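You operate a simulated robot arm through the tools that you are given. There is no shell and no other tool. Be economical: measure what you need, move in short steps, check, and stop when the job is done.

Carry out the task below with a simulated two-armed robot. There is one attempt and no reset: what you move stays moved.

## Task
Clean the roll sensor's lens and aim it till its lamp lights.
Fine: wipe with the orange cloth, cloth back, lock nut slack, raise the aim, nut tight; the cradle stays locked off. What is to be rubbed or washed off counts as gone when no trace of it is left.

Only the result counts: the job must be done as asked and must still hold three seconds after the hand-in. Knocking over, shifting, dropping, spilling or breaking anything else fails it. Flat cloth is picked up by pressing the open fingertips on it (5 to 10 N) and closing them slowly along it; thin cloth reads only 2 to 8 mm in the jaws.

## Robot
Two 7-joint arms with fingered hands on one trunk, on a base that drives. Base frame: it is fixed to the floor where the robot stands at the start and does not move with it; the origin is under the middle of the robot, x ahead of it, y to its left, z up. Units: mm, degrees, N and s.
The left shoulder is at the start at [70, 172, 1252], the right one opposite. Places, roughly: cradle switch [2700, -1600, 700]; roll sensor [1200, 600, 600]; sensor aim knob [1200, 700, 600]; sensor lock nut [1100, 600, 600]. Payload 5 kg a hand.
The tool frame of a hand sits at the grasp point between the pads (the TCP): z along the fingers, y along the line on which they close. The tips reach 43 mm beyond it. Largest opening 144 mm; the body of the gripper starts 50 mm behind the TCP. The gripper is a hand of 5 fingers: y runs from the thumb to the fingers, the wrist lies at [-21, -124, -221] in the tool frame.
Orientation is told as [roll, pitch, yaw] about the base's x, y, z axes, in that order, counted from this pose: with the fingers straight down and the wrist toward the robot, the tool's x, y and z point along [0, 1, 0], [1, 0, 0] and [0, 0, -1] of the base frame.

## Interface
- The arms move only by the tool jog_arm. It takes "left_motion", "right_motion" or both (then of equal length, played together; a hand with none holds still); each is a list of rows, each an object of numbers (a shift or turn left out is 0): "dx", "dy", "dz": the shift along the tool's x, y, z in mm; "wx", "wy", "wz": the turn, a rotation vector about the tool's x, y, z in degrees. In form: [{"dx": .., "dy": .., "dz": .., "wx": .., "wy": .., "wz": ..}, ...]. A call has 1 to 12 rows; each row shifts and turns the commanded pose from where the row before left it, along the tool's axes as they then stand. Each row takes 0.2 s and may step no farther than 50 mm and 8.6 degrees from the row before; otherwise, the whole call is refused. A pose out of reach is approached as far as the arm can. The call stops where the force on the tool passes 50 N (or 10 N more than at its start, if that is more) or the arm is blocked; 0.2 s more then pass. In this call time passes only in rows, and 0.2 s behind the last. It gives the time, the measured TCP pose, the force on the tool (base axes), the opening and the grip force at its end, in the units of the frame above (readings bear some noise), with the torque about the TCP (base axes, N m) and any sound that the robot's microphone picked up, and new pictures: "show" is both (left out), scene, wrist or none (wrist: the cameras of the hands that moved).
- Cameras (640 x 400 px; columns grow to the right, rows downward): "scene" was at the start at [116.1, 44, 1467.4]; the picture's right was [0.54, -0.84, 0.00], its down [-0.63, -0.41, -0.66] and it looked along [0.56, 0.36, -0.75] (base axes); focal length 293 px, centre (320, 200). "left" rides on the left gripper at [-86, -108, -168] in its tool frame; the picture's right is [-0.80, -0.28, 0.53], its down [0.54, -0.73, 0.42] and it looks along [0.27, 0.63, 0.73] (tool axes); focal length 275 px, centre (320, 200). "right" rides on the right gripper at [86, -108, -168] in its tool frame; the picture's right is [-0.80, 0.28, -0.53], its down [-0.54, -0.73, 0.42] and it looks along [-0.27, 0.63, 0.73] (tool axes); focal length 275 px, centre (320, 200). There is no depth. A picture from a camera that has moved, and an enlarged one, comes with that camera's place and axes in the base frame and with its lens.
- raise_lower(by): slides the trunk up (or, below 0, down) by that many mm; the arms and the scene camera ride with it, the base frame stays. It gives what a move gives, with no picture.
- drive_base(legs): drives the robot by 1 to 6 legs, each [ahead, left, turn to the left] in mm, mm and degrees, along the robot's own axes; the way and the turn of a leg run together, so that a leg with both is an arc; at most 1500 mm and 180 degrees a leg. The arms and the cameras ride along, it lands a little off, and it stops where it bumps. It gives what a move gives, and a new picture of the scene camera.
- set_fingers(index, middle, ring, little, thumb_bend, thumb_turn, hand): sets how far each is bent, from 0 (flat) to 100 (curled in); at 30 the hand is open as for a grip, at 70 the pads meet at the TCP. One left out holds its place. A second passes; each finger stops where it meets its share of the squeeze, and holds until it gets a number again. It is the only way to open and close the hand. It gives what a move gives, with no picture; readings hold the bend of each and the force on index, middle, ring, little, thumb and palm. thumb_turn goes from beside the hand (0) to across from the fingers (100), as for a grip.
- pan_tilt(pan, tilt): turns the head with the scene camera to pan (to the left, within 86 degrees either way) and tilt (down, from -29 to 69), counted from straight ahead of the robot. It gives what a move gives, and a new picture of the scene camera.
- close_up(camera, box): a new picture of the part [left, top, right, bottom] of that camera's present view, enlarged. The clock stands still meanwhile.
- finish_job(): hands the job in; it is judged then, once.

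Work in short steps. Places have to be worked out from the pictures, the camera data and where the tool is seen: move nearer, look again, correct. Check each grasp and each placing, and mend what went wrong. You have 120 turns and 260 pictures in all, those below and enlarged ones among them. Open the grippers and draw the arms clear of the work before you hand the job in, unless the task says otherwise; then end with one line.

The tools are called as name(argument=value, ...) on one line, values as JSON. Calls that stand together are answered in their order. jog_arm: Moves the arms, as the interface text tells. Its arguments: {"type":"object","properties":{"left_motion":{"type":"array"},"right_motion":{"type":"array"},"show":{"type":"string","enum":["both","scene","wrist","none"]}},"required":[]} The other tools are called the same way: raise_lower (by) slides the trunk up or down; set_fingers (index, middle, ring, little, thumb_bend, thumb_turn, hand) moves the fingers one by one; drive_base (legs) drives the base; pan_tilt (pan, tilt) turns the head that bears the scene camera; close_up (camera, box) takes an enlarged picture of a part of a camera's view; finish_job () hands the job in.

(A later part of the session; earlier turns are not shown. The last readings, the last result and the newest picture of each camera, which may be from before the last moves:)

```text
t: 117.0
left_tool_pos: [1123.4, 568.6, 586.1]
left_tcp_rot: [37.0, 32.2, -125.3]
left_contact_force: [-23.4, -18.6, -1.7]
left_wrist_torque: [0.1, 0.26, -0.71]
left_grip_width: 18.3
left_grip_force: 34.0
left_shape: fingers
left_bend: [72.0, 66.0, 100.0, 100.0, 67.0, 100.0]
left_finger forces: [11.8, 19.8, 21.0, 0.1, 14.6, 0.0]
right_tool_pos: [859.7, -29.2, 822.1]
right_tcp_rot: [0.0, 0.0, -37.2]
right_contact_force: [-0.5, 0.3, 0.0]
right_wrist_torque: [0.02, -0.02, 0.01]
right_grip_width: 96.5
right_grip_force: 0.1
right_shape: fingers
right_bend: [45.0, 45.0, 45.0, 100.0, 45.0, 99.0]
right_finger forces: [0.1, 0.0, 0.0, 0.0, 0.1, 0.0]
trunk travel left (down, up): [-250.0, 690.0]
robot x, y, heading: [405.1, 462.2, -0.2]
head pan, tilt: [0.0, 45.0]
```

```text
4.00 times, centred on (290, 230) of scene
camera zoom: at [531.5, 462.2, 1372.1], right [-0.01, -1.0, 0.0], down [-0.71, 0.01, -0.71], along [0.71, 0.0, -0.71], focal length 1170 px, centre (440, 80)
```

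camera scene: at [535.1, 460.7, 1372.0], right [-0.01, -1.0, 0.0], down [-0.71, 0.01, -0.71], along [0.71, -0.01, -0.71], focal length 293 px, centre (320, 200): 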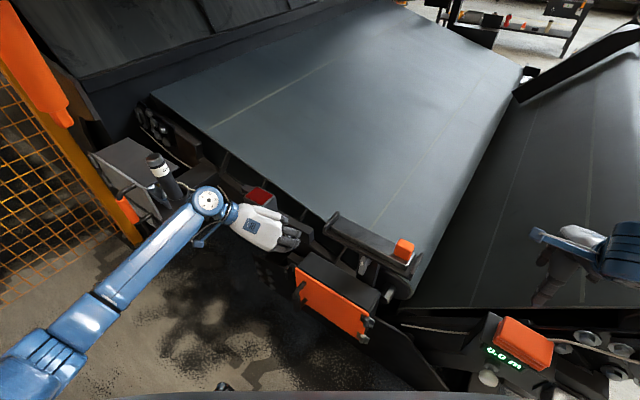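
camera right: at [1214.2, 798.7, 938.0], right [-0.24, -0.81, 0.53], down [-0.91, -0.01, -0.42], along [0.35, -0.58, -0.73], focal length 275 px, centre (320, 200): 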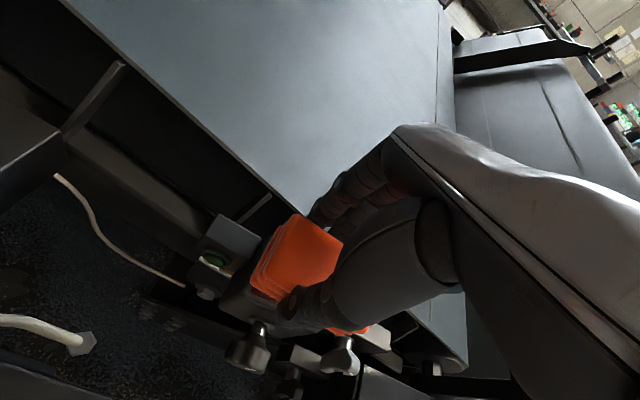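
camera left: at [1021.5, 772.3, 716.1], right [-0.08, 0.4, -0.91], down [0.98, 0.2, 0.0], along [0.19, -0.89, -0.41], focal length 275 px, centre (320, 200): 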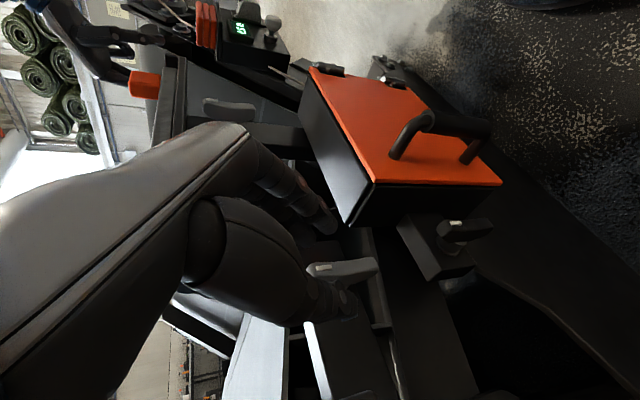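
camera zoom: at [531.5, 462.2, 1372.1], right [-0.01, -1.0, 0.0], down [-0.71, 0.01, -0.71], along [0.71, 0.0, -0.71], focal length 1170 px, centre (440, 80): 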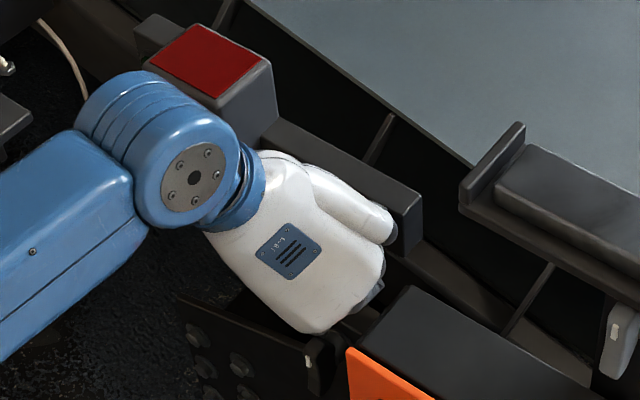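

The lever is turning with the hand: clockwise is the slackening sense (counter-clockwise was the tight stop). I continue in small batches.

jog_arm(left_motion=[{"dy": -2.2, "wx": 4.76, "wz": 3.64}, {"dy": -2.2, "wx": 4.76, "wz": 3.64}, {"dy": -2.2, "wx": 4.76, "wz": 3.64}], show="none")

close_up(camera="left", box=[240, 150, 440, 350])

close_up(camera="scene", box=[240, 180, 340, 280])

```text
t: 117.9
left_tool_pos: [1122.9, 569.3, 586.5]
left_tcp_rot: [36.6, 49.2, -126.0]
left_contact_force: [-7.9, -5.6, -2.2]
left_wrist_torque: [0.11, 0.2, -0.16]
left_grip_width: 18.6
left_grip_force: 27.8
left_shape: fingers
left_bend: [72.0, 67.0, 100.0, 100.0, 67.0, 100.0]
left_finger forces: [9.9, 16.9, 10.4, 0.1, 18.7, 0.1]
right_tool_pos: [859.1, -27.2, 824.4]
right_tcp_rot: [0.0, 0.0, -37.3]
right_contact_force: [1.4, 0.5, 0.3]
right_wrist_torque: [-0.03, -0.02, -0.03]
right_grip_width: 96.5
right_grip_force: 0.1
right_shape: fingers
right_bend: [45.0, 45.0, 45.0, 100.0, 45.0, 99.0]
right_finger forces: [0.0, 0.0, 0.0, 0.0, 0.0, 0.0]
trunk travel left (down, up): [-250.0, 690.0]
robot x, y, heading: [402.0, 462.0, -0.3]
head pan, tilt: [0.0, 45.0]
stopped in row 3 (left hand): the force on the tool passed its limit at 52 N (the readings are from after the stop); the commanded pose is now the measured one
```

```text
2.00 times, centred on (340, 250) of left
camera zoom: at [990.1, 675.1, 723.6], right [0.25, 0.89, -0.38], down [0.84, -0.01, 0.54], along [0.48, -0.45, -0.75], focal length 551 px, centre (280, 100)
```

zoom: 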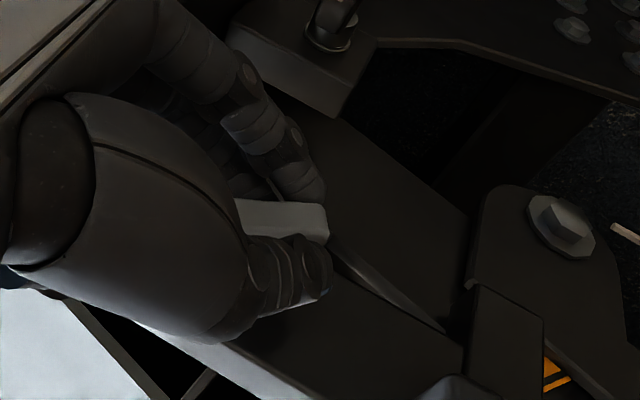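

```text
4.00 times, centred on (290, 230) of scene
camera zoom: at [532.9, 463.8, 1372.2], right [-0.01, -1.0, 0.0], down [-0.71, 0.0, -0.71], along [0.71, -0.01, -0.71], focal length 1170 px, centre (440, 80)
```

zoom: 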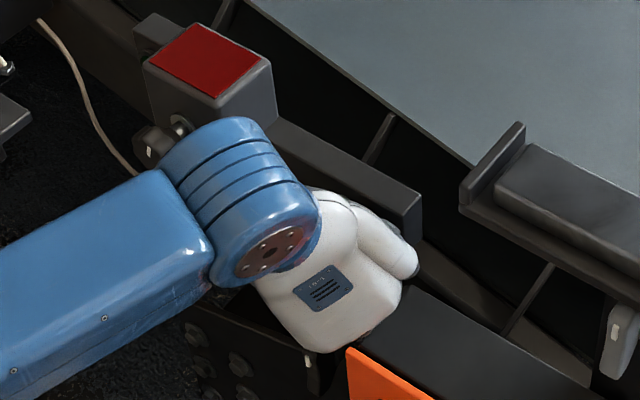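

About 50° so far. I try a little more.

jog_arm(left_motion=[{"dy": -2.2, "wx": 4.76, "wz": 3.64}, {"dy": -2.2, "wx": 4.76, "wz": 3.64}], show="none")

close_up(camera="left", box=[240, 150, 440, 350])

```text
t: 118.5
left_tool_pos: [1122.8, 570.6, 588.8]
left_tcp_rot: [35.9, 61.2, -126.8]
left_contact_force: [-21.6, -16.1, -17.3]
left_wrist_torque: [0.28, 0.49, -0.49]
left_grip_width: 18.0
left_grip_force: 33.8
left_shape: fingers
left_bend: [72.0, 66.0, 100.0, 100.0, 67.0, 100.0]
left_finger forces: [12.7, 20.2, 20.3, 0.1, 14.3, 0.0]
right_tool_pos: [858.5, -29.6, 822.9]
right_tcp_rot: [0.1, 0.1, -37.4]
right_contact_force: [-0.3, -0.2, 0.0]
right_wrist_torque: [0.01, -0.03, -0.01]
right_grip_width: 96.3
right_grip_force: 0.0
right_shape: fingers
right_bend: [45.0, 45.0, 45.0, 100.0, 45.0, 99.0]
right_finger forces: [0.1, 0.0, 0.0, 0.0, 0.1, 0.0]
trunk travel left (down, up): [-250.0, 690.0]
robot x, y, heading: [399.2, 465.7, -0.2]
head pan, tilt: [0.0, 45.0]
```

```text
2.00 times, centred on (340, 250) of left
camera zoom: at [974.5, 652.3, 725.1], right [0.29, 0.94, -0.18], down [0.77, -0.11, 0.62], along [0.56, -0.32, -0.76], focal length 551 px, centre (280, 100)
```

zoom: 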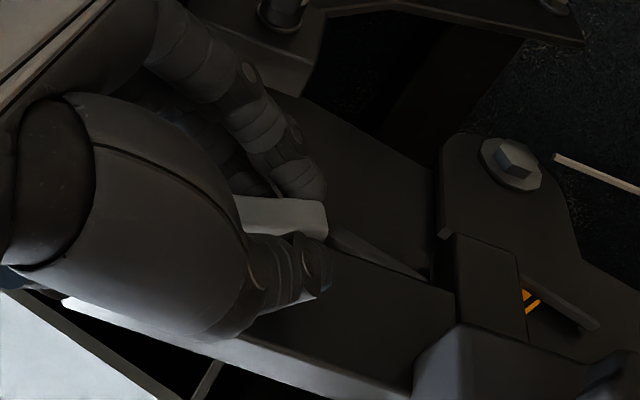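

Still following at about 60°. Two more rows.

jog_arm(left_motion=[{"dy": -2.5, "dx": 1, "wx": 4.76, "wz": 3.64}, {"dy": -2.5, "wx": 4.76, "wz": 3.64}], show="none")

close_up(camera="left", box=[240, 150, 440, 350])

close_up(camera="scene", box=[240, 180, 340, 280])

```text
t: 119.2
left_tool_pos: [1121.7, 569.0, 590.1]
left_tcp_rot: [34.2, 72.8, -129.0]
left_contact_force: [5.3, -5.4, -12.9]
left_wrist_torque: [0.21, 0.24, -0.26]
left_grip_width: 18.4
left_grip_force: 24.2
left_shape: fingers
left_bend: [72.0, 66.0, 100.0, 100.0, 67.0, 100.0]
left_finger forces: [10.7, 17.0, 5.7, 0.1, 15.7, 0.0]
right_tool_pos: [859.7, -30.5, 824.5]
right_tcp_rot: [-0.1, 0.1, -37.4]
right_contact_force: [-0.1, -0.4, 0.2]
right_wrist_torque: [-0.04, -0.01, -0.05]
right_grip_width: 96.1
right_grip_force: 0.0
right_shape: fingers
right_bend: [45.0, 45.0, 45.0, 100.0, 45.0, 99.0]
right_finger forces: [0.1, 0.0, 0.0, 0.1, 0.0, 0.0]
trunk travel left (down, up): [-250.0, 690.0]
robot x, y, heading: [401.0, 464.6, -0.5]
head pan, tilt: [0.0, 45.0]
stopped in row 2 (left hand): the force on the tool passed its limit at 51 N (the readings are from after the stop); the commanded pose is now the measured one
```

```text
2.00 times, centred on (340, 250) of left
camera zoom: at [958.7, 631.2, 720.6], right [0.3, 0.95, 0.01], down [0.7, -0.23, 0.68], along [0.65, -0.2, -0.73], focal length 551 px, centre (280, 100)
```

zoom: 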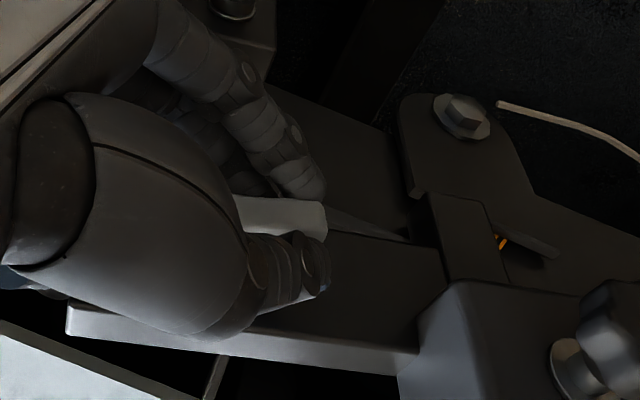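

```text
4.00 times, centred on (290, 230) of scene
camera zoom: at [534.0, 463.5, 1372.2], right [-0.01, -1.0, 0.0], down [-0.71, 0.01, -0.71], along [0.71, -0.01, -0.71], focal length 1170 px, centre (440, 80)
```

zoom: 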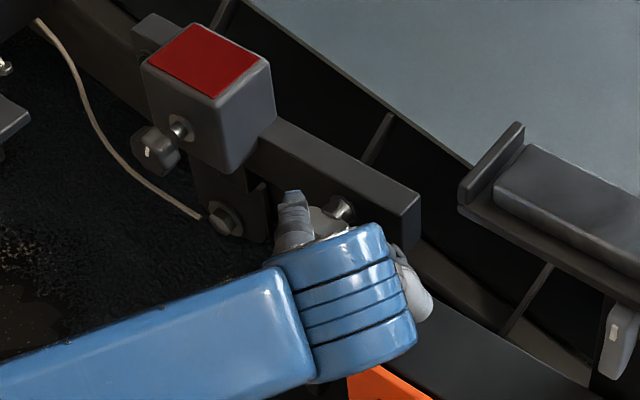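

The lever now lies horizontal, pointing left: about 75° turned. I release it and back away along the fingers.

set_fingers(hand="left", index=55, middle=55, thumb_bend=52)

jog_arm(left_motion=[{"dz": -10}, {"dz": -20}, {"dz": -30}, {"dz": -35}], show="both")

close_up(camera="scene", box=[240, 180, 340, 280])

```text
t: 120.2
left_tool_pos: [1121.8, 570.5, 591.9]
left_tcp_rot: [34.8, 72.9, -128.1]
left_contact_force: [-0.9, -3.8, 3.5]
left_wrist_torque: [-0.19, 0.16, -0.04]
left_grip_width: 65.0
left_grip_force: 4.9
left_shape: fingers
left_bend: [55.0, 55.0, 100.0, 100.0, 52.0, 100.0]
left_finger forces: [0.1, 3.1, 6.4, 0.0, 0.0, 0.0]
right_tool_pos: [858.6, -28.9, 823.8]
right_tcp_rot: [0.0, -0.1, -37.4]
right_contact_force: [0.3, -0.3, 0.1]
right_wrist_torque: [0.02, -0.03, 0.02]
right_grip_width: 96.3
right_grip_force: 0.1
right_shape: fingers
right_bend: [45.0, 45.0, 45.0, 100.0, 45.0, 99.0]
right_finger forces: [0.0, 0.0, 0.0, 0.0, 0.0, 0.1]
trunk travel left (down, up): [-250.0, 690.0]
robot x, y, heading: [400.4, 461.6, -0.5]
head pan, tilt: [0.0, 45.0]
```

```text
t: 121.2
left_tool_pos: [1032.7, 544.3, 613.9]
left_tcp_rot: [34.1, 72.7, -128.7]
left_contact_force: [-0.3, 0.2, 0.0]
left_wrist_torque: [-0.02, 0.04, 0.01]
left_grip_width: 65.4
left_grip_force: 0.1
left_shape: fingers
left_bend: [55.0, 55.0, 100.0, 100.0, 52.0, 100.0]
left_finger forces: [0.1, 0.0, 0.1, 0.0, 0.0, 0.0]
right_tool_pos: [857.7, -29.2, 823.4]
right_tcp_rot: [0.0, 0.1, -37.4]
right_contact_force: [0.2, 0.0, 0.0]
right_wrist_torque: [0.01, 0.02, -0.02]
right_grip_width: 96.2
right_grip_force: 0.1
right_shape: fingers
right_bend: [45.0, 45.0, 45.0, 100.0, 45.0, 99.0]
right_finger forces: [0.0, 0.0, 0.1, 0.0, 0.0, 0.1]
trunk travel left (down, up): [-250.0, 690.0]
robot x, y, heading: [398.6, 460.7, -0.4]
head pan, tilt: [0.0, 45.0]
camera scene: at [531.9, 462.2, 1371.8], right [-0.01, -1.0, 0.0], down [-0.71, 0.01, -0.71], along [0.71, -0.01, -0.71], focal length 293 px, centre (320, 200)
camera left: at [869.2, 605.2, 744.4], right [0.3, 0.95, 0.01], down [0.7, -0.23, 0.68], along [0.65, -0.2, -0.73], focal length 275 px, centre (320, 200)
```

scene: 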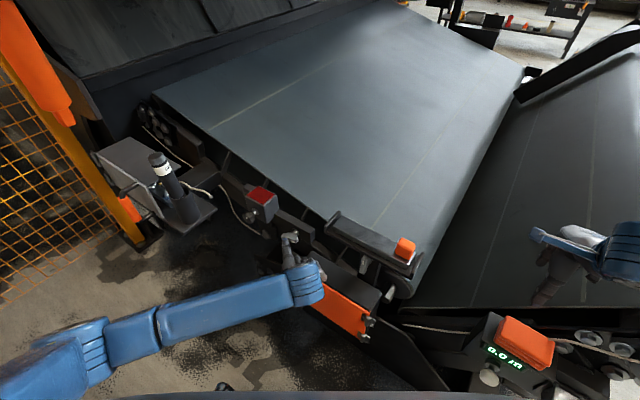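
left: 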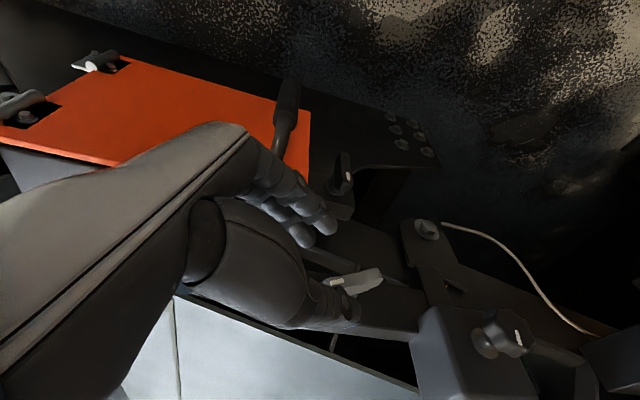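

```text
4.00 times, centred on (290, 230) of scene
camera zoom: at [531.9, 462.2, 1371.8], right [-0.01, -1.0, 0.0], down [-0.71, 0.01, -0.71], along [0.71, -0.01, -0.71], focal length 1170 px, centre (440, 80)
```

zoom: 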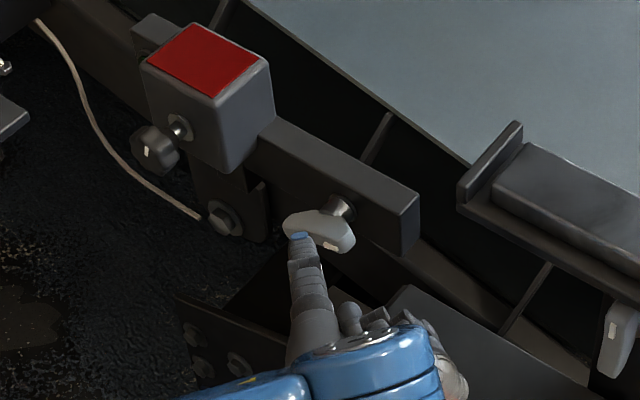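

The nut lever now points left: it is slack. The knob head is at about (1177, 691, 647). I pull the hand back and up, and start yawing it toward the machine face for the knob.

jog_arm(left_motion=[{"dx": -24.5, "dy": -22.8, "dz": -15.6}, {"dx": -24.5, "dy": -22.8, "dz": -15.6}, {"dx": -24.5, "dy": -22.8, "dz": -15.6}, {"dx": -24.5, "dy": -22.8, "dz": -15.6}, {"wx": -1.2, "wy": 6.96, "wz": 1.67}, {"wx": -1.2, "wy": 6.96, "wz": 1.67}, {"wx": -1.2, "wy": 6.96, "wz": 1.67}], show="scene")

```text
t: 122.8
left_tool_pos: [961.9, 640.8, 701.4]
left_tcp_rot: [35.8, 72.7, -149.1]
left_contact_force: [0.6, -0.1, 0.7]
left_wrist_torque: [-0.01, 0.02, -0.01]
left_grip_width: 65.3
left_grip_force: 0.1
left_shape: fingers
left_bend: [55.0, 55.0, 100.0, 100.0, 52.0, 100.0]
left_finger forces: [0.1, 0.1, 0.0, 0.0, 0.0, 0.0]
right_tool_pos: [857.6, -29.2, 824.2]
right_tcp_rot: [0.1, 0.0, -37.4]
right_contact_force: [-0.2, 0.8, -0.3]
right_wrist_torque: [-0.04, 0.03, -0.01]
right_grip_width: 96.7
right_grip_force: 0.1
right_shape: fingers
right_bend: [45.0, 45.0, 45.0, 100.0, 45.0, 99.0]
right_finger forces: [0.0, 0.1, 0.1, 0.0, 0.0, 0.0]
trunk travel left (down, up): [-250.0, 690.0]
robot x, y, heading: [403.1, 465.0, -0.2]
head pan, tilt: [0.0, 45.0]
camera scene: at [532.3, 463.2, 1372.0], right [-0.01, -1.0, 0.0], down [-0.71, 0.01, -0.71], along [0.71, -0.01, -0.71], focal length 293 px, centre (320, 200)
```

scene: 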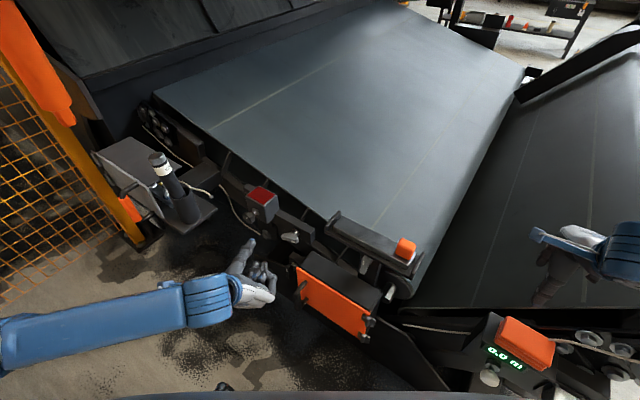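

Rotation goes smoothly. I finish the yaw.

jog_arm(left_motion=[{"wx": -1.2, "wy": 6.96, "wz": 1.67}, {"wx": -1.2, "wy": 6.96, "wz": 1.67}, {"wx": -1.2, "wy": 6.96, "wz": 1.67}, {"wx": -1.2, "wy": 6.96, "wz": 1.67}], show="both")

```text
t: 123.8
left_tool_pos: [961.0, 640.0, 701.2]
left_tcp_rot: [37.1, 72.8, -176.8]
left_contact_force: [-0.2, -0.9, -0.5]
left_wrist_torque: [0.01, -0.01, 0.01]
left_grip_width: 65.5
left_grip_force: 0.0
left_shape: fingers
left_bend: [55.0, 55.0, 100.0, 100.0, 52.0, 100.0]
left_finger forces: [0.1, 0.0, 0.0, 0.0, 0.0, 0.0]
right_tool_pos: [859.0, -28.2, 824.0]
right_tcp_rot: [0.1, 0.2, -37.5]
right_contact_force: [1.3, 0.1, 0.9]
right_wrist_torque: [0.01, -0.01, -0.04]
right_grip_width: 96.4
right_grip_force: 0.0
right_shape: fingers
right_bend: [45.0, 45.0, 45.0, 100.0, 45.0, 99.0]
right_finger forces: [0.0, 0.0, 0.0, 0.0, 0.0, 0.0]
trunk travel left (down, up): [-250.0, 690.0]
robot x, y, heading: [401.0, 462.4, -0.5]
head pan, tilt: [0.0, 45.0]
camera scene: at [532.5, 463.0, 1372.0], right [-0.01, -1.0, 0.0], down [-0.71, 0.01, -0.71], along [0.71, -0.01, -0.71], focal length 293 px, centre (320, 200)
camera left: at [905.8, 807.2, 829.2], right [0.93, 0.37, 0.0], down [0.26, -0.67, 0.69], along [0.26, -0.64, -0.72], focal length 275 px, centre (320, 200)
```

scene: 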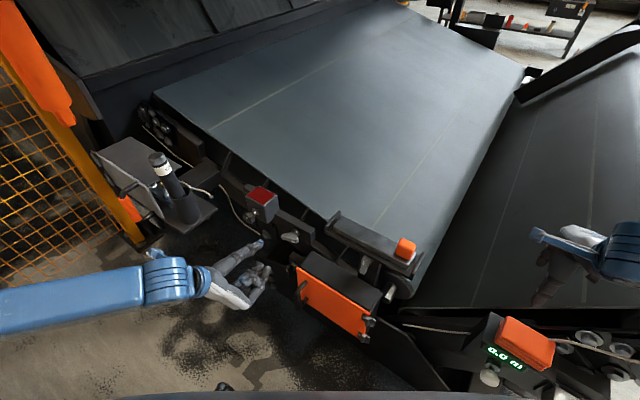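
left: 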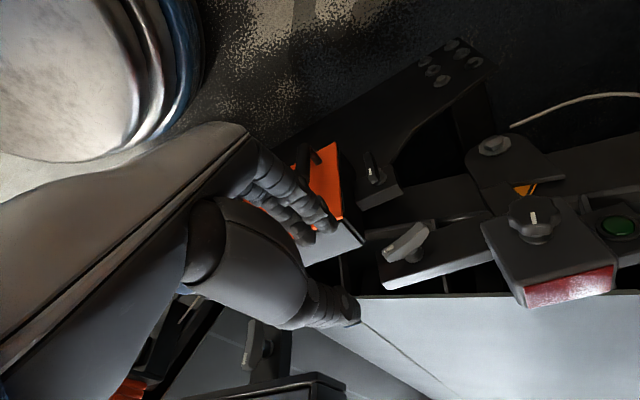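

The hand now points along the knob axis. I enlarge the sensor in the wrist view to check knob, lamp and lens.

close_up(camera="left", box=[460, 170, 640, 330])

close_up(camera="scene", box=[220, 170, 310, 260])

```text
2.50 times, centred on (550, 250) of left
camera zoom: at [905.8, 807.2, 829.2], right [0.93, 0.37, 0.0], down [0.26, -0.67, 0.69], along [0.26, -0.64, -0.72], focal length 688 px, centre (-255, 75)
```

zoom: 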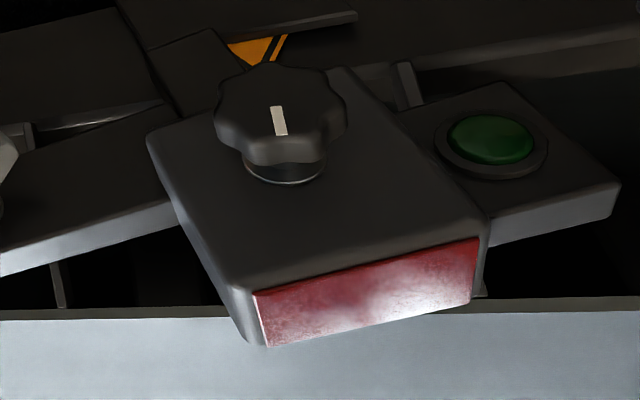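

```text
4.44 times, centred on (265, 215) of scene
camera zoom: at [532.5, 463.0, 1372.0], right [-0.01, -1.0, 0.0], down [-0.71, 0.01, -0.71], along [0.71, -0.01, -0.71], focal length 1300 px, centre (564, 133)
```

zoom: 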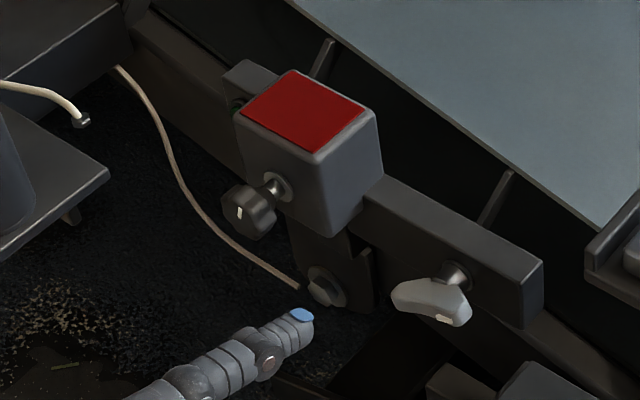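

Lens and knob look as expected (the lamp is dark; the sheen on the lens at grazing view is glare). The knob head is ~50 mm across, centred about (1180, 695, 643). I open the pinch and move in front of it.

set_fingers(hand="left", index=47, middle=47, thumb_bend=47)

jog_arm(left_motion=[{"dx": -43, "dy": -2.7, "dz": 14.3}, {"dx": -43, "dy": -2.7, "dz": 14.3}, {"dx": -43, "dy": -2.7, "dz": 14.3}, {"dx": -43, "dy": -2.7, "dz": 14.3}], show="both")

close_up(camera="left", box=[200, 100, 500, 350])

```text
t: 124.8
left_tool_pos: [961.6, 639.4, 701.5]
left_tcp_rot: [36.9, 72.9, -176.9]
left_contact_force: [-0.2, 0.2, -0.1]
left_wrist_torque: [0.0, -0.02, 0.01]
left_grip_width: 88.7
left_grip_force: 0.1
left_shape: fingers
left_bend: [47.0, 47.0, 100.0, 100.0, 47.0, 100.0]
left_finger forces: [0.0, 0.0, 0.0, 0.0, 0.0, 0.1]
right_tool_pos: [858.7, -28.6, 823.9]
right_tcp_rot: [0.0, 0.1, -37.4]
right_contact_force: [0.5, 0.2, 0.1]
right_wrist_torque: [0.0, 0.0, 0.0]
right_grip_width: 96.1
right_grip_force: 0.0
right_shape: fingers
right_bend: [45.0, 45.0, 45.0, 100.0, 45.0, 99.0]
right_finger forces: [0.0, 0.0, 0.0, 0.0, 0.0, 0.1]
trunk travel left (down, up): [-250.0, 690.0]
robot x, y, heading: [405.8, 461.8, -0.4]
head pan, tilt: [0.0, 45.0]
```

```text
t: 125.8
left_tool_pos: [1100.0, 752.6, 668.0]
left_tcp_rot: [37.1, 72.9, -176.7]
left_contact_force: [0.7, -0.3, 0.2]
left_wrist_torque: [-0.02, 0.0, 0.03]
left_grip_width: 88.9
left_grip_force: 0.0
left_shape: fingers
left_bend: [47.0, 47.0, 100.0, 100.0, 47.0, 100.0]
left_finger forces: [0.0, 0.0, 0.0, 0.1, 0.0, 0.0]
right_tool_pos: [858.6, -28.5, 823.3]
right_tcp_rot: [0.0, 0.1, -37.4]
right_contact_force: [-0.2, -0.3, 0.0]
right_wrist_torque: [0.01, 0.01, 0.03]
right_grip_width: 96.1
right_grip_force: 0.3
right_shape: fingers
right_bend: [45.0, 45.0, 45.0, 100.0, 45.0, 99.0]
right_finger forces: [0.0, 0.0, 0.0, 0.1, 0.0, 0.1]
trunk travel left (down, up): [-250.0, 690.0]
robot x, y, heading: [400.0, 462.8, -0.2]
head pan, tilt: [0.0, 45.0]
camera scene: at [533.3, 463.4, 1371.9], right [-0.01, -1.0, 0.0], down [-0.71, 0.0, -0.71], along [0.71, -0.01, -0.71], focal length 293 px, centre (320, 200)
camera left: at [1044.4, 919.0, 796.3], right [0.93, 0.37, 0.0], down [0.26, -0.67, 0.69], along [0.26, -0.64, -0.72], focal length 275 px, centre (320, 200)
```

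scene: 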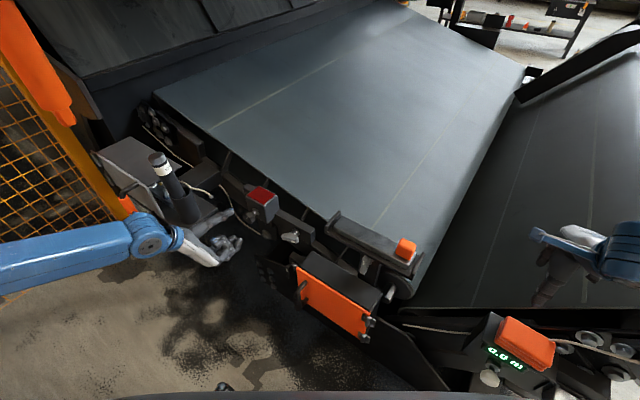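
left: 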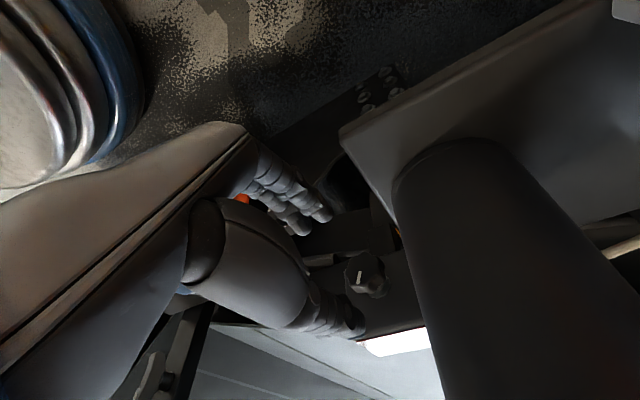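

```text
1.60 times, centred on (350, 225) of left
camera zoom: at [1044.4, 919.0, 796.3], right [0.93, 0.37, 0.0], down [0.26, -0.67, 0.69], along [0.26, -0.64, -0.72], focal length 440 px, centre (272, 160)
```

zoom: 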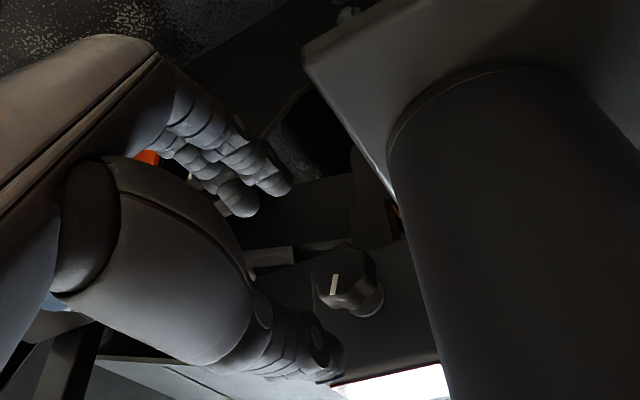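

The knob lies right on the tool axis, 100 mm ahead. I approach so the fingertips surround the knob head without touching the box.

jog_arm(left_motion=[{"dz": 30}, {"dz": 25}, {"dz": 15}, {"dz": 7}], show="none")

close_up(camera="left", box=[200, 100, 500, 350])

close_up(camera="scene", box=[210, 160, 310, 260])

```text
t: 126.8
left_tool_pos: [1162.7, 708.3, 651.0]
left_tcp_rot: [36.9, 72.8, -176.9]
left_contact_force: [0.6, -0.4, -0.3]
left_wrist_torque: [0.0, -0.01, 0.02]
left_grip_width: 88.8
left_grip_force: 0.0
left_shape: fingers
left_bend: [47.0, 47.0, 100.0, 100.0, 47.0, 100.0]
left_finger forces: [0.1, 0.1, 0.0, 0.0, 0.0, 0.1]
right_tool_pos: [857.8, -29.0, 823.0]
right_tcp_rot: [0.0, 0.1, -37.5]
right_contact_force: [1.1, 0.8, 0.4]
right_wrist_torque: [-0.02, 0.02, 0.01]
right_grip_width: 96.4
right_grip_force: 0.1
right_shape: fingers
right_bend: [45.0, 45.0, 45.0, 100.0, 45.0, 99.0]
right_finger forces: [0.0, 0.0, 0.1, 0.0, 0.1, 0.1]
trunk travel left (down, up): [-250.0, 690.0]
robot x, y, heading: [395.3, 461.0, -0.3]
head pan, tilt: [0.0, 45.0]
```

```text
1.60 times, centred on (350, 225) of left
camera zoom: at [1106.9, 874.9, 778.5], right [0.93, 0.37, 0.0], down [0.26, -0.67, 0.69], along [0.26, -0.64, -0.72], focal length 440 px, centre (272, 160)
```

zoom: 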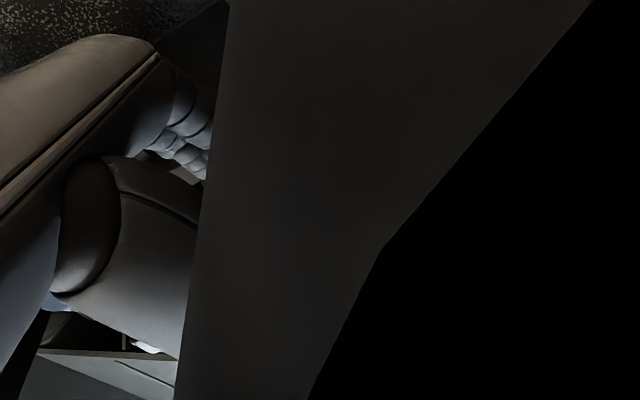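

```text
4.00 times, centred on (260, 210) of scene
camera zoom: at [532.5, 462.9, 1372.0], right [-0.01, -1.0, 0.0], down [-0.71, 0.01, -0.71], along [0.71, -0.01, -0.71], focal length 1170 px, centre (560, 160)
```

zoom: 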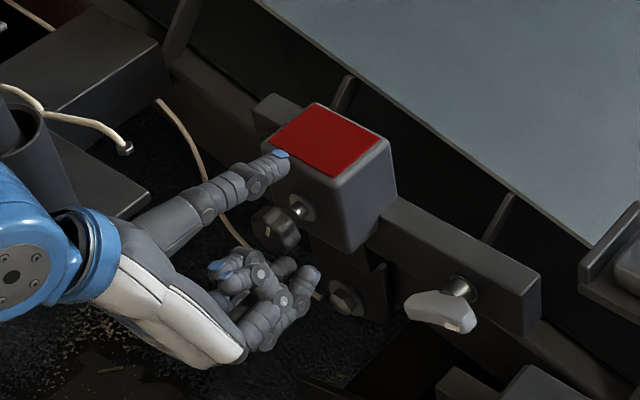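

Thumb above, fingers below, the knob between them, no contact. I close gently.

set_fingers(hand="left", index=60, middle=60, thumb_bend=60)

close_up(camera="scene", box=[210, 160, 310, 260])

```text
t: 127.8
left_tool_pos: [1162.7, 708.2, 650.2]
left_tcp_rot: [36.8, 72.8, -176.9]
left_contact_force: [-0.3, -1.1, -4.7]
left_wrist_torque: [0.05, 0.15, 0.01]
left_grip_width: 48.3
left_grip_force: 2.5
left_shape: fingers
left_bend: [57.0, 60.0, 100.0, 100.0, 60.0, 100.0]
left_finger forces: [4.4, 0.4, 0.0, 0.0, 0.0, 0.0]
right_tool_pos: [858.8, -29.4, 823.6]
right_tcp_rot: [0.0, 0.2, -37.4]
right_contact_force: [0.3, 1.2, -0.8]
right_wrist_torque: [0.0, 0.01, -0.02]
right_grip_width: 96.2
right_grip_force: 0.0
right_shape: fingers
right_bend: [45.0, 45.0, 45.0, 100.0, 45.0, 99.0]
right_finger forces: [0.0, 0.0, 0.1, 0.0, 0.1, 0.0]
trunk travel left (down, up): [-250.0, 690.0]
robot x, y, heading: [399.9, 463.6, -0.4]
head pan, tilt: [0.0, 45.0]
```

```text
4.00 times, centred on (260, 210) of scene
camera zoom: at [532.9, 463.0, 1372.0], right [-0.01, -1.0, 0.0], down [-0.71, 0.01, -0.71], along [0.71, -0.01, -0.71], focal length 1170 px, centre (560, 160)
```

zoom: 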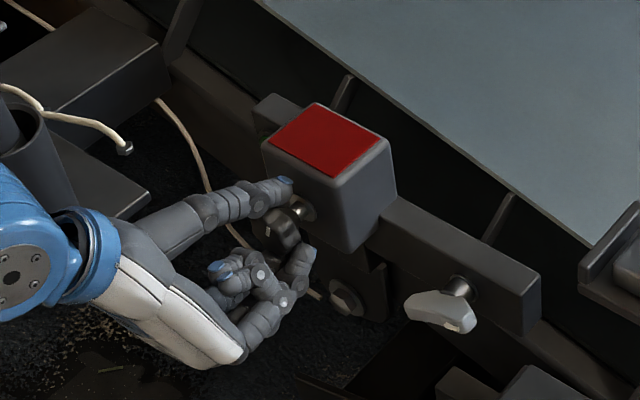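

Index touches the knob; I close further to a firm pinch.

set_fingers(hand="left", index=68, middle=70, thumb_bend=72)

jog_arm(left_motion=[{"wz": -5}, {"wz": -5}, {"wz": -5}, {"wz": -5}], show="none")

close_up(camera="scene", box=[210, 160, 310, 260])

```text
t: 128.8
left_tool_pos: [1162.9, 708.0, 650.1]
left_tcp_rot: [36.9, 72.8, -176.9]
left_contact_force: [-2.3, -2.7, -5.2]
left_wrist_torque: [0.07, 0.21, -0.15]
left_grip_width: 42.7
left_grip_force: 15.0
left_shape: fingers
left_bend: [57.0, 63.0, 100.0, 100.0, 64.0, 100.0]
left_finger forces: [10.0, 7.9, 0.0, 0.0, 12.4, 0.0]
right_tool_pos: [858.5, -27.4, 823.8]
right_tcp_rot: [0.1, 0.1, -37.4]
right_contact_force: [0.0, -0.8, -0.9]
right_wrist_torque: [-0.03, 0.0, -0.03]
right_grip_width: 96.5
right_grip_force: 0.1
right_shape: fingers
right_bend: [45.0, 45.0, 45.0, 100.0, 45.0, 99.0]
right_finger forces: [0.1, 0.0, 0.0, 0.0, 0.0, 0.0]
trunk travel left (down, up): [-250.0, 690.0]
robot x, y, heading: [400.2, 460.7, -0.6]
head pan, tilt: [0.0, 45.0]
```

```text
t: 129.8
left_tool_pos: [1163.4, 709.4, 649.6]
left_tcp_rot: [58.2, 63.4, -154.1]
left_contact_force: [3.1, -2.5, -2.3]
left_wrist_torque: [0.0, 0.05, -0.13]
left_grip_width: 42.8
left_grip_force: 14.7
left_shape: fingers
left_bend: [58.0, 63.0, 100.0, 100.0, 64.0, 100.0]
left_finger forces: [8.1, 7.0, 0.0, 0.1, 13.6, 0.0]
left hand out of reach, approached as far as the arm can: row 4
right_tool_pos: [858.8, -30.0, 824.3]
right_tcp_rot: [0.0, 0.1, -37.5]
right_contact_force: [-0.8, -0.1, -0.3]
right_wrist_torque: [0.01, 0.04, -0.02]
right_grip_width: 96.3
right_grip_force: 0.1
right_shape: fingers
right_bend: [45.0, 45.0, 45.0, 100.0, 45.0, 99.0]
right_finger forces: [0.0, 0.0, 0.1, 0.0, 0.0, 0.0]
trunk travel left (down, up): [-250.0, 690.0]
robot x, y, heading: [401.1, 460.9, -0.4]
head pan, tilt: [0.0, 45.0]
```

```text
4.00 times, centred on (260, 210) of scene
camera zoom: at [532.9, 462.8, 1372.0], right [-0.01, -1.0, 0.0], down [-0.71, 0.01, -0.71], along [0.71, -0.01, -0.71], focal length 1170 px, centre (560, 160)
```

zoom: 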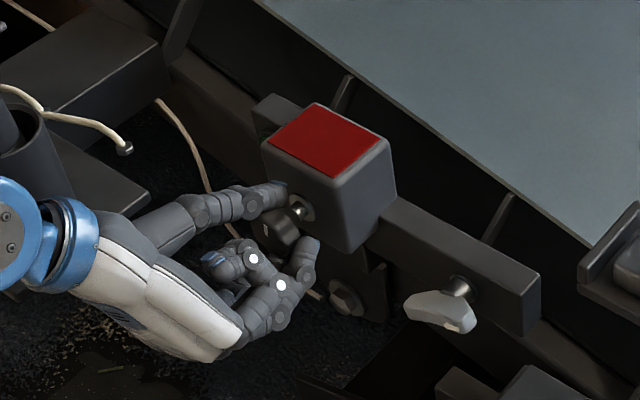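

I zoom in to see whether the knob and the sensor moved.

close_up(camera="scene", box=[245, 175, 315, 235])

```text
6.67 times, centred on (280, 205) of scene
camera zoom: at [532.9, 462.8, 1372.0], right [-0.01, -1.0, 0.0], down [-0.71, 0.01, -0.71], along [0.71, -0.01, -0.71], focal length 1951 px, centre (587, 167)
```

zoom: 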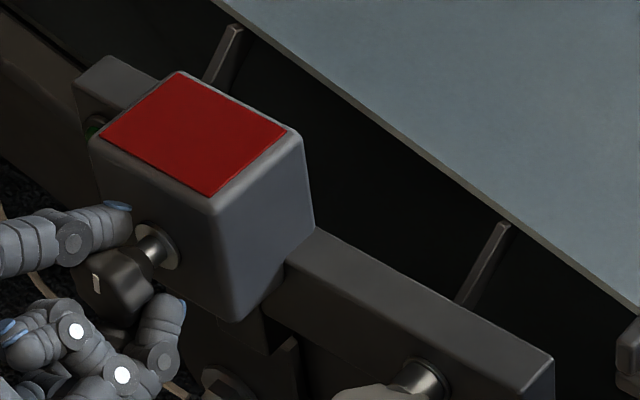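

The marker on the knob has turned counter-clockwise and the box edge seems to have tilted very slightly. I regrip: open, roll back 40° clockwise, close again.

set_fingers(hand="left", index=50, middle=50, thumb_bend=52)

jog_arm(left_motion=[{"wz": 6}, {"wz": 6}, {"wz": 6}, {"wz": 6}, {"wz": 6}, {"wz": 6}], show="none")

close_up(camera="scene", box=[210, 160, 310, 260])

```text
t: 130.8
left_tool_pos: [1163.0, 708.7, 650.0]
left_tcp_rot: [58.0, 63.4, -154.2]
left_contact_force: [0.2, 0.2, 1.0]
left_wrist_torque: [-0.01, 0.0, 0.0]
left_grip_width: 74.2
left_grip_force: 0.0
left_shape: fingers
left_bend: [50.0, 50.0, 100.0, 100.0, 52.0, 100.0]
left_finger forces: [0.0, 0.1, 0.0, 0.0, 0.0, 0.0]
right_tool_pos: [859.2, -29.0, 822.8]
right_tcp_rot: [-0.1, 0.1, -37.5]
right_contact_force: [0.9, -0.5, 0.1]
right_wrist_torque: [-0.01, -0.02, 0.03]
right_grip_width: 96.4
right_grip_force: 0.0
right_shape: fingers
right_bend: [45.0, 45.0, 45.0, 100.0, 45.0, 99.0]
right_finger forces: [0.0, 0.0, 0.1, 0.0, 0.0, 0.1]
trunk travel left (down, up): [-250.0, 690.0]
robot x, y, heading: [399.4, 463.2, -0.3]
head pan, tilt: [0.0, 45.0]
```

```text
t: 132.2
left_tool_pos: [1162.0, 709.8, 649.6]
left_tcp_rot: [-43.1, 71.2, 100.3]
left_contact_force: [-0.4, 0.1, -0.7]
left_wrist_torque: [0.01, -0.01, -0.03]
left_grip_width: 74.3
left_grip_force: 0.0
left_shape: fingers
left_bend: [50.0, 50.0, 100.0, 100.0, 52.0, 100.0]
left_finger forces: [0.1, 0.0, 0.0, 0.0, 0.0, 0.0]
right_tool_pos: [859.1, -29.6, 823.4]
right_tcp_rot: [0.0, 0.1, -37.4]
right_contact_force: [-0.3, 0.9, -0.2]
right_wrist_torque: [-0.02, 0.0, -0.01]
right_grip_width: 96.4
right_grip_force: 0.0
right_shape: fingers
right_bend: [45.0, 45.0, 45.0, 100.0, 45.0, 99.0]
right_finger forces: [0.0, 0.0, 0.0, 0.0, 0.0, 0.0]
trunk travel left (down, up): [-250.0, 690.0]
robot x, y, heading: [400.6, 459.5, -0.4]
head pan, tilt: [0.0, 45.0]
```

```text
4.00 times, centred on (260, 210) of scene
camera zoom: at [532.5, 462.8, 1372.0], right [-0.01, -1.0, 0.0], down [-0.71, 0.01, -0.71], along [0.71, -0.01, -0.71], focal length 1170 px, centre (560, 160)
```

zoom: 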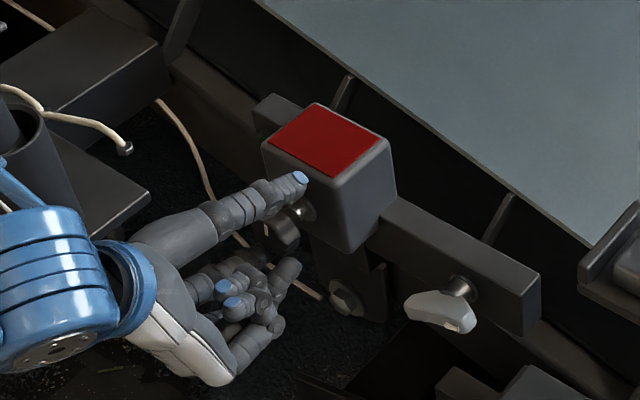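

Smooth. I roll 24° further to gain a longer stroke, then pinch.

jog_arm(left_motion=[{"wz": 6}, {"wz": 6}, {"wz": 6}, {"wz": 6}], show="none")

set_fingers(hand="left", index=68, middle=70, thumb_bend=72)

close_up(camera="scene", box=[245, 175, 315, 235])

```text
t: 133.2
left_tool_pos: [1161.6, 709.5, 650.0]
left_tcp_rot: [-68.1, 50.8, 72.2]
left_contact_force: [-0.5, -0.8, -0.7]
left_wrist_torque: [-0.01, -0.05, -0.01]
left_grip_width: 74.0
left_grip_force: 0.1
left_shape: fingers
left_bend: [50.0, 50.0, 100.0, 100.0, 52.0, 100.0]
left_finger forces: [0.1, 0.1, 0.0, 0.0, 0.0, 0.1]
right_tool_pos: [859.4, -29.6, 823.4]
right_tcp_rot: [0.1, 0.0, -37.4]
right_contact_force: [0.1, -0.1, 0.0]
right_wrist_torque: [-0.02, 0.0, 0.02]
right_grip_width: 96.4
right_grip_force: 0.1
right_shape: fingers
right_bend: [45.0, 45.0, 45.0, 100.0, 45.0, 99.0]
right_finger forces: [0.0, 0.1, 0.1, 0.0, 0.1, 0.1]
trunk travel left (down, up): [-250.0, 690.0]
robot x, y, heading: [395.1, 461.6, -0.4]
head pan, tilt: [0.0, 45.0]
```

```text
t: 134.2
left_tool_pos: [1161.7, 709.5, 648.4]
left_tcp_rot: [-67.9, 50.9, 72.5]
left_contact_force: [-0.3, 2.6, -4.8]
left_wrist_torque: [0.12, 0.12, 0.03]
left_grip_width: 40.9
left_grip_force: 14.8
left_shape: fingers
left_bend: [59.0, 61.0, 100.0, 100.0, 64.0, 100.0]
left_finger forces: [9.2, 8.0, 0.0, 0.0, 13.5, 0.0]
right_tool_pos: [859.2, -28.9, 824.2]
right_tcp_rot: [0.1, 0.0, -37.4]
right_contact_force: [-0.4, -0.2, 0.0]
right_wrist_torque: [-0.02, -0.02, 0.03]
right_grip_width: 96.5
right_grip_force: 0.0
right_shape: fingers
right_bend: [45.0, 45.0, 45.0, 100.0, 45.0, 99.0]
right_finger forces: [0.1, 0.0, 0.1, 0.1, 0.1, 0.0]
trunk travel left (down, up): [-250.0, 690.0]
robot x, y, heading: [404.0, 463.2, -0.4]
head pan, tilt: [0.0, 45.0]
```

```text
6.67 times, centred on (280, 205) of scene
camera zoom: at [533.0, 463.3, 1371.9], right [-0.01, -1.0, 0.0], down [-0.71, 0.01, -0.71], along [0.71, -0.01, -0.71], focal length 1951 px, centre (587, 167)
```

zoom: 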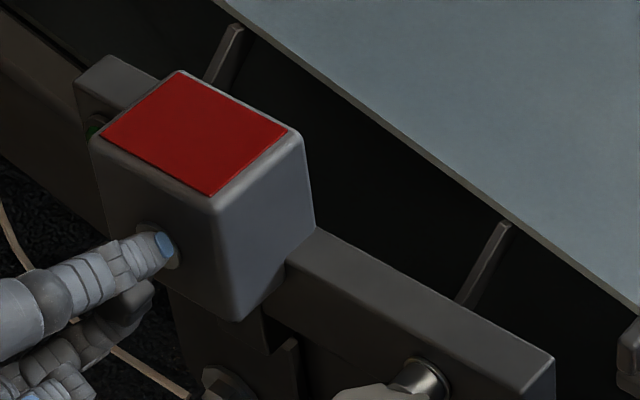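

Pinched again. I turn counter-clockwise by 54° in one stroke and compare.

jog_arm(left_motion=[{"wz": -6}, {"wz": -6}, {"wz": -6}, {"wz": -6}, {"wz": -6}, {"wz": -6}, {"wz": -6}, {"wz": -6}, {"wz": -6}], show="none")

close_up(camera="scene", box=[245, 175, 315, 235])

```text
t: 136.2
left_tool_pos: [1161.6, 707.5, 648.0]
left_tcp_rot: [50.4, 68.2, -162.6]
left_contact_force: [1.6, -3.2, -5.7]
left_wrist_torque: [0.31, -0.12, -0.17]
left_grip_width: 42.5
left_grip_force: 14.8
left_shape: fingers
left_bend: [58.0, 64.0, 100.0, 100.0, 65.0, 100.0]
left_finger forces: [12.7, 4.1, 0.0, 0.0, 13.1, 0.0]
right_tool_pos: [857.1, -29.5, 824.0]
right_tcp_rot: [0.0, 0.1, -37.4]
right_contact_force: [0.1, 0.6, 0.3]
right_wrist_torque: [-0.02, 0.02, 0.0]
right_grip_width: 96.4
right_grip_force: 0.1
right_shape: fingers
right_bend: [45.0, 45.0, 45.0, 100.0, 45.0, 99.0]
right_finger forces: [0.0, 0.0, 0.0, 0.0, 0.0, 0.0]
trunk travel left (down, up): [-250.0, 690.0]
robot x, y, heading: [402.0, 459.8, -0.6]
head pan, tilt: [0.0, 45.0]
```

```text
6.67 times, centred on (280, 205) of scene
camera zoom: at [532.9, 463.0, 1371.9], right [-0.01, -1.0, 0.0], down [-0.71, 0.01, -0.71], along [0.71, -0.01, -0.71], focal length 1951 px, centre (587, 167)
```

zoom: 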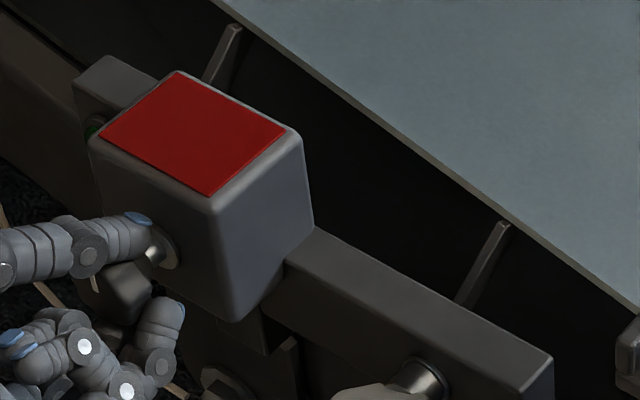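

Hardly any change, and the turning torque rose: counter-clockwise looks like the lower end. I turn clockwise over the full stroke and compare.

jog_arm(left_motion=[{"wz": 6}, {"wz": 6}, {"wz": 6}, {"wz": 6}, {"wz": 6}, {"wz": 6}, {"wz": 6}, {"wz": 6}, {"wz": 6}, {"wz": 6}], show="none")

close_up(camera="scene", box=[245, 175, 315, 235])

```text
t: 138.4
left_tool_pos: [1162.5, 709.4, 649.0]
left_tcp_rot: [-70.2, 45.2, 69.4]
left_contact_force: [-7.5, -18.5, -20.7]
left_wrist_torque: [0.12, 0.67, -0.51]
left_grip_width: 41.9
left_grip_force: 16.7
left_shape: fingers
left_bend: [59.0, 63.0, 100.0, 100.0, 64.0, 100.0]
left_finger forces: [7.2, 11.5, 0.1, 0.1, 14.9, 0.0]
right_tool_pos: [861.1, -29.8, 822.9]
right_tcp_rot: [0.1, 0.0, -37.4]
right_contact_force: [-0.4, -0.8, -0.5]
right_wrist_torque: [0.01, 0.01, -0.01]
right_grip_width: 96.3
right_grip_force: 0.1
right_shape: fingers
right_bend: [45.0, 45.0, 45.0, 100.0, 45.0, 99.0]
right_finger forces: [0.1, 0.0, 0.1, 0.1, 0.1, 0.1]
trunk travel left (down, up): [-250.0, 690.0]
robot x, y, heading: [406.2, 464.0, -0.6]
head pan, tilt: [0.0, 45.0]
```

```text
6.67 times, centred on (280, 205) of scene
camera zoom: at [534.3, 462.4, 1371.8], right [-0.01, -1.0, 0.0], down [-0.71, 0.01, -0.71], along [0.71, 0.0, -0.71], focal length 1951 px, centre (587, 167)
```

zoom: 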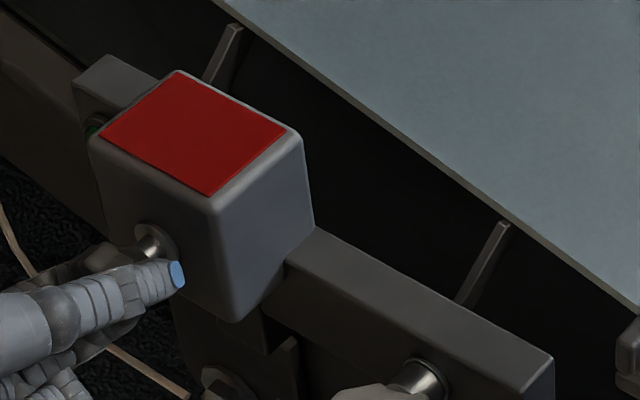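

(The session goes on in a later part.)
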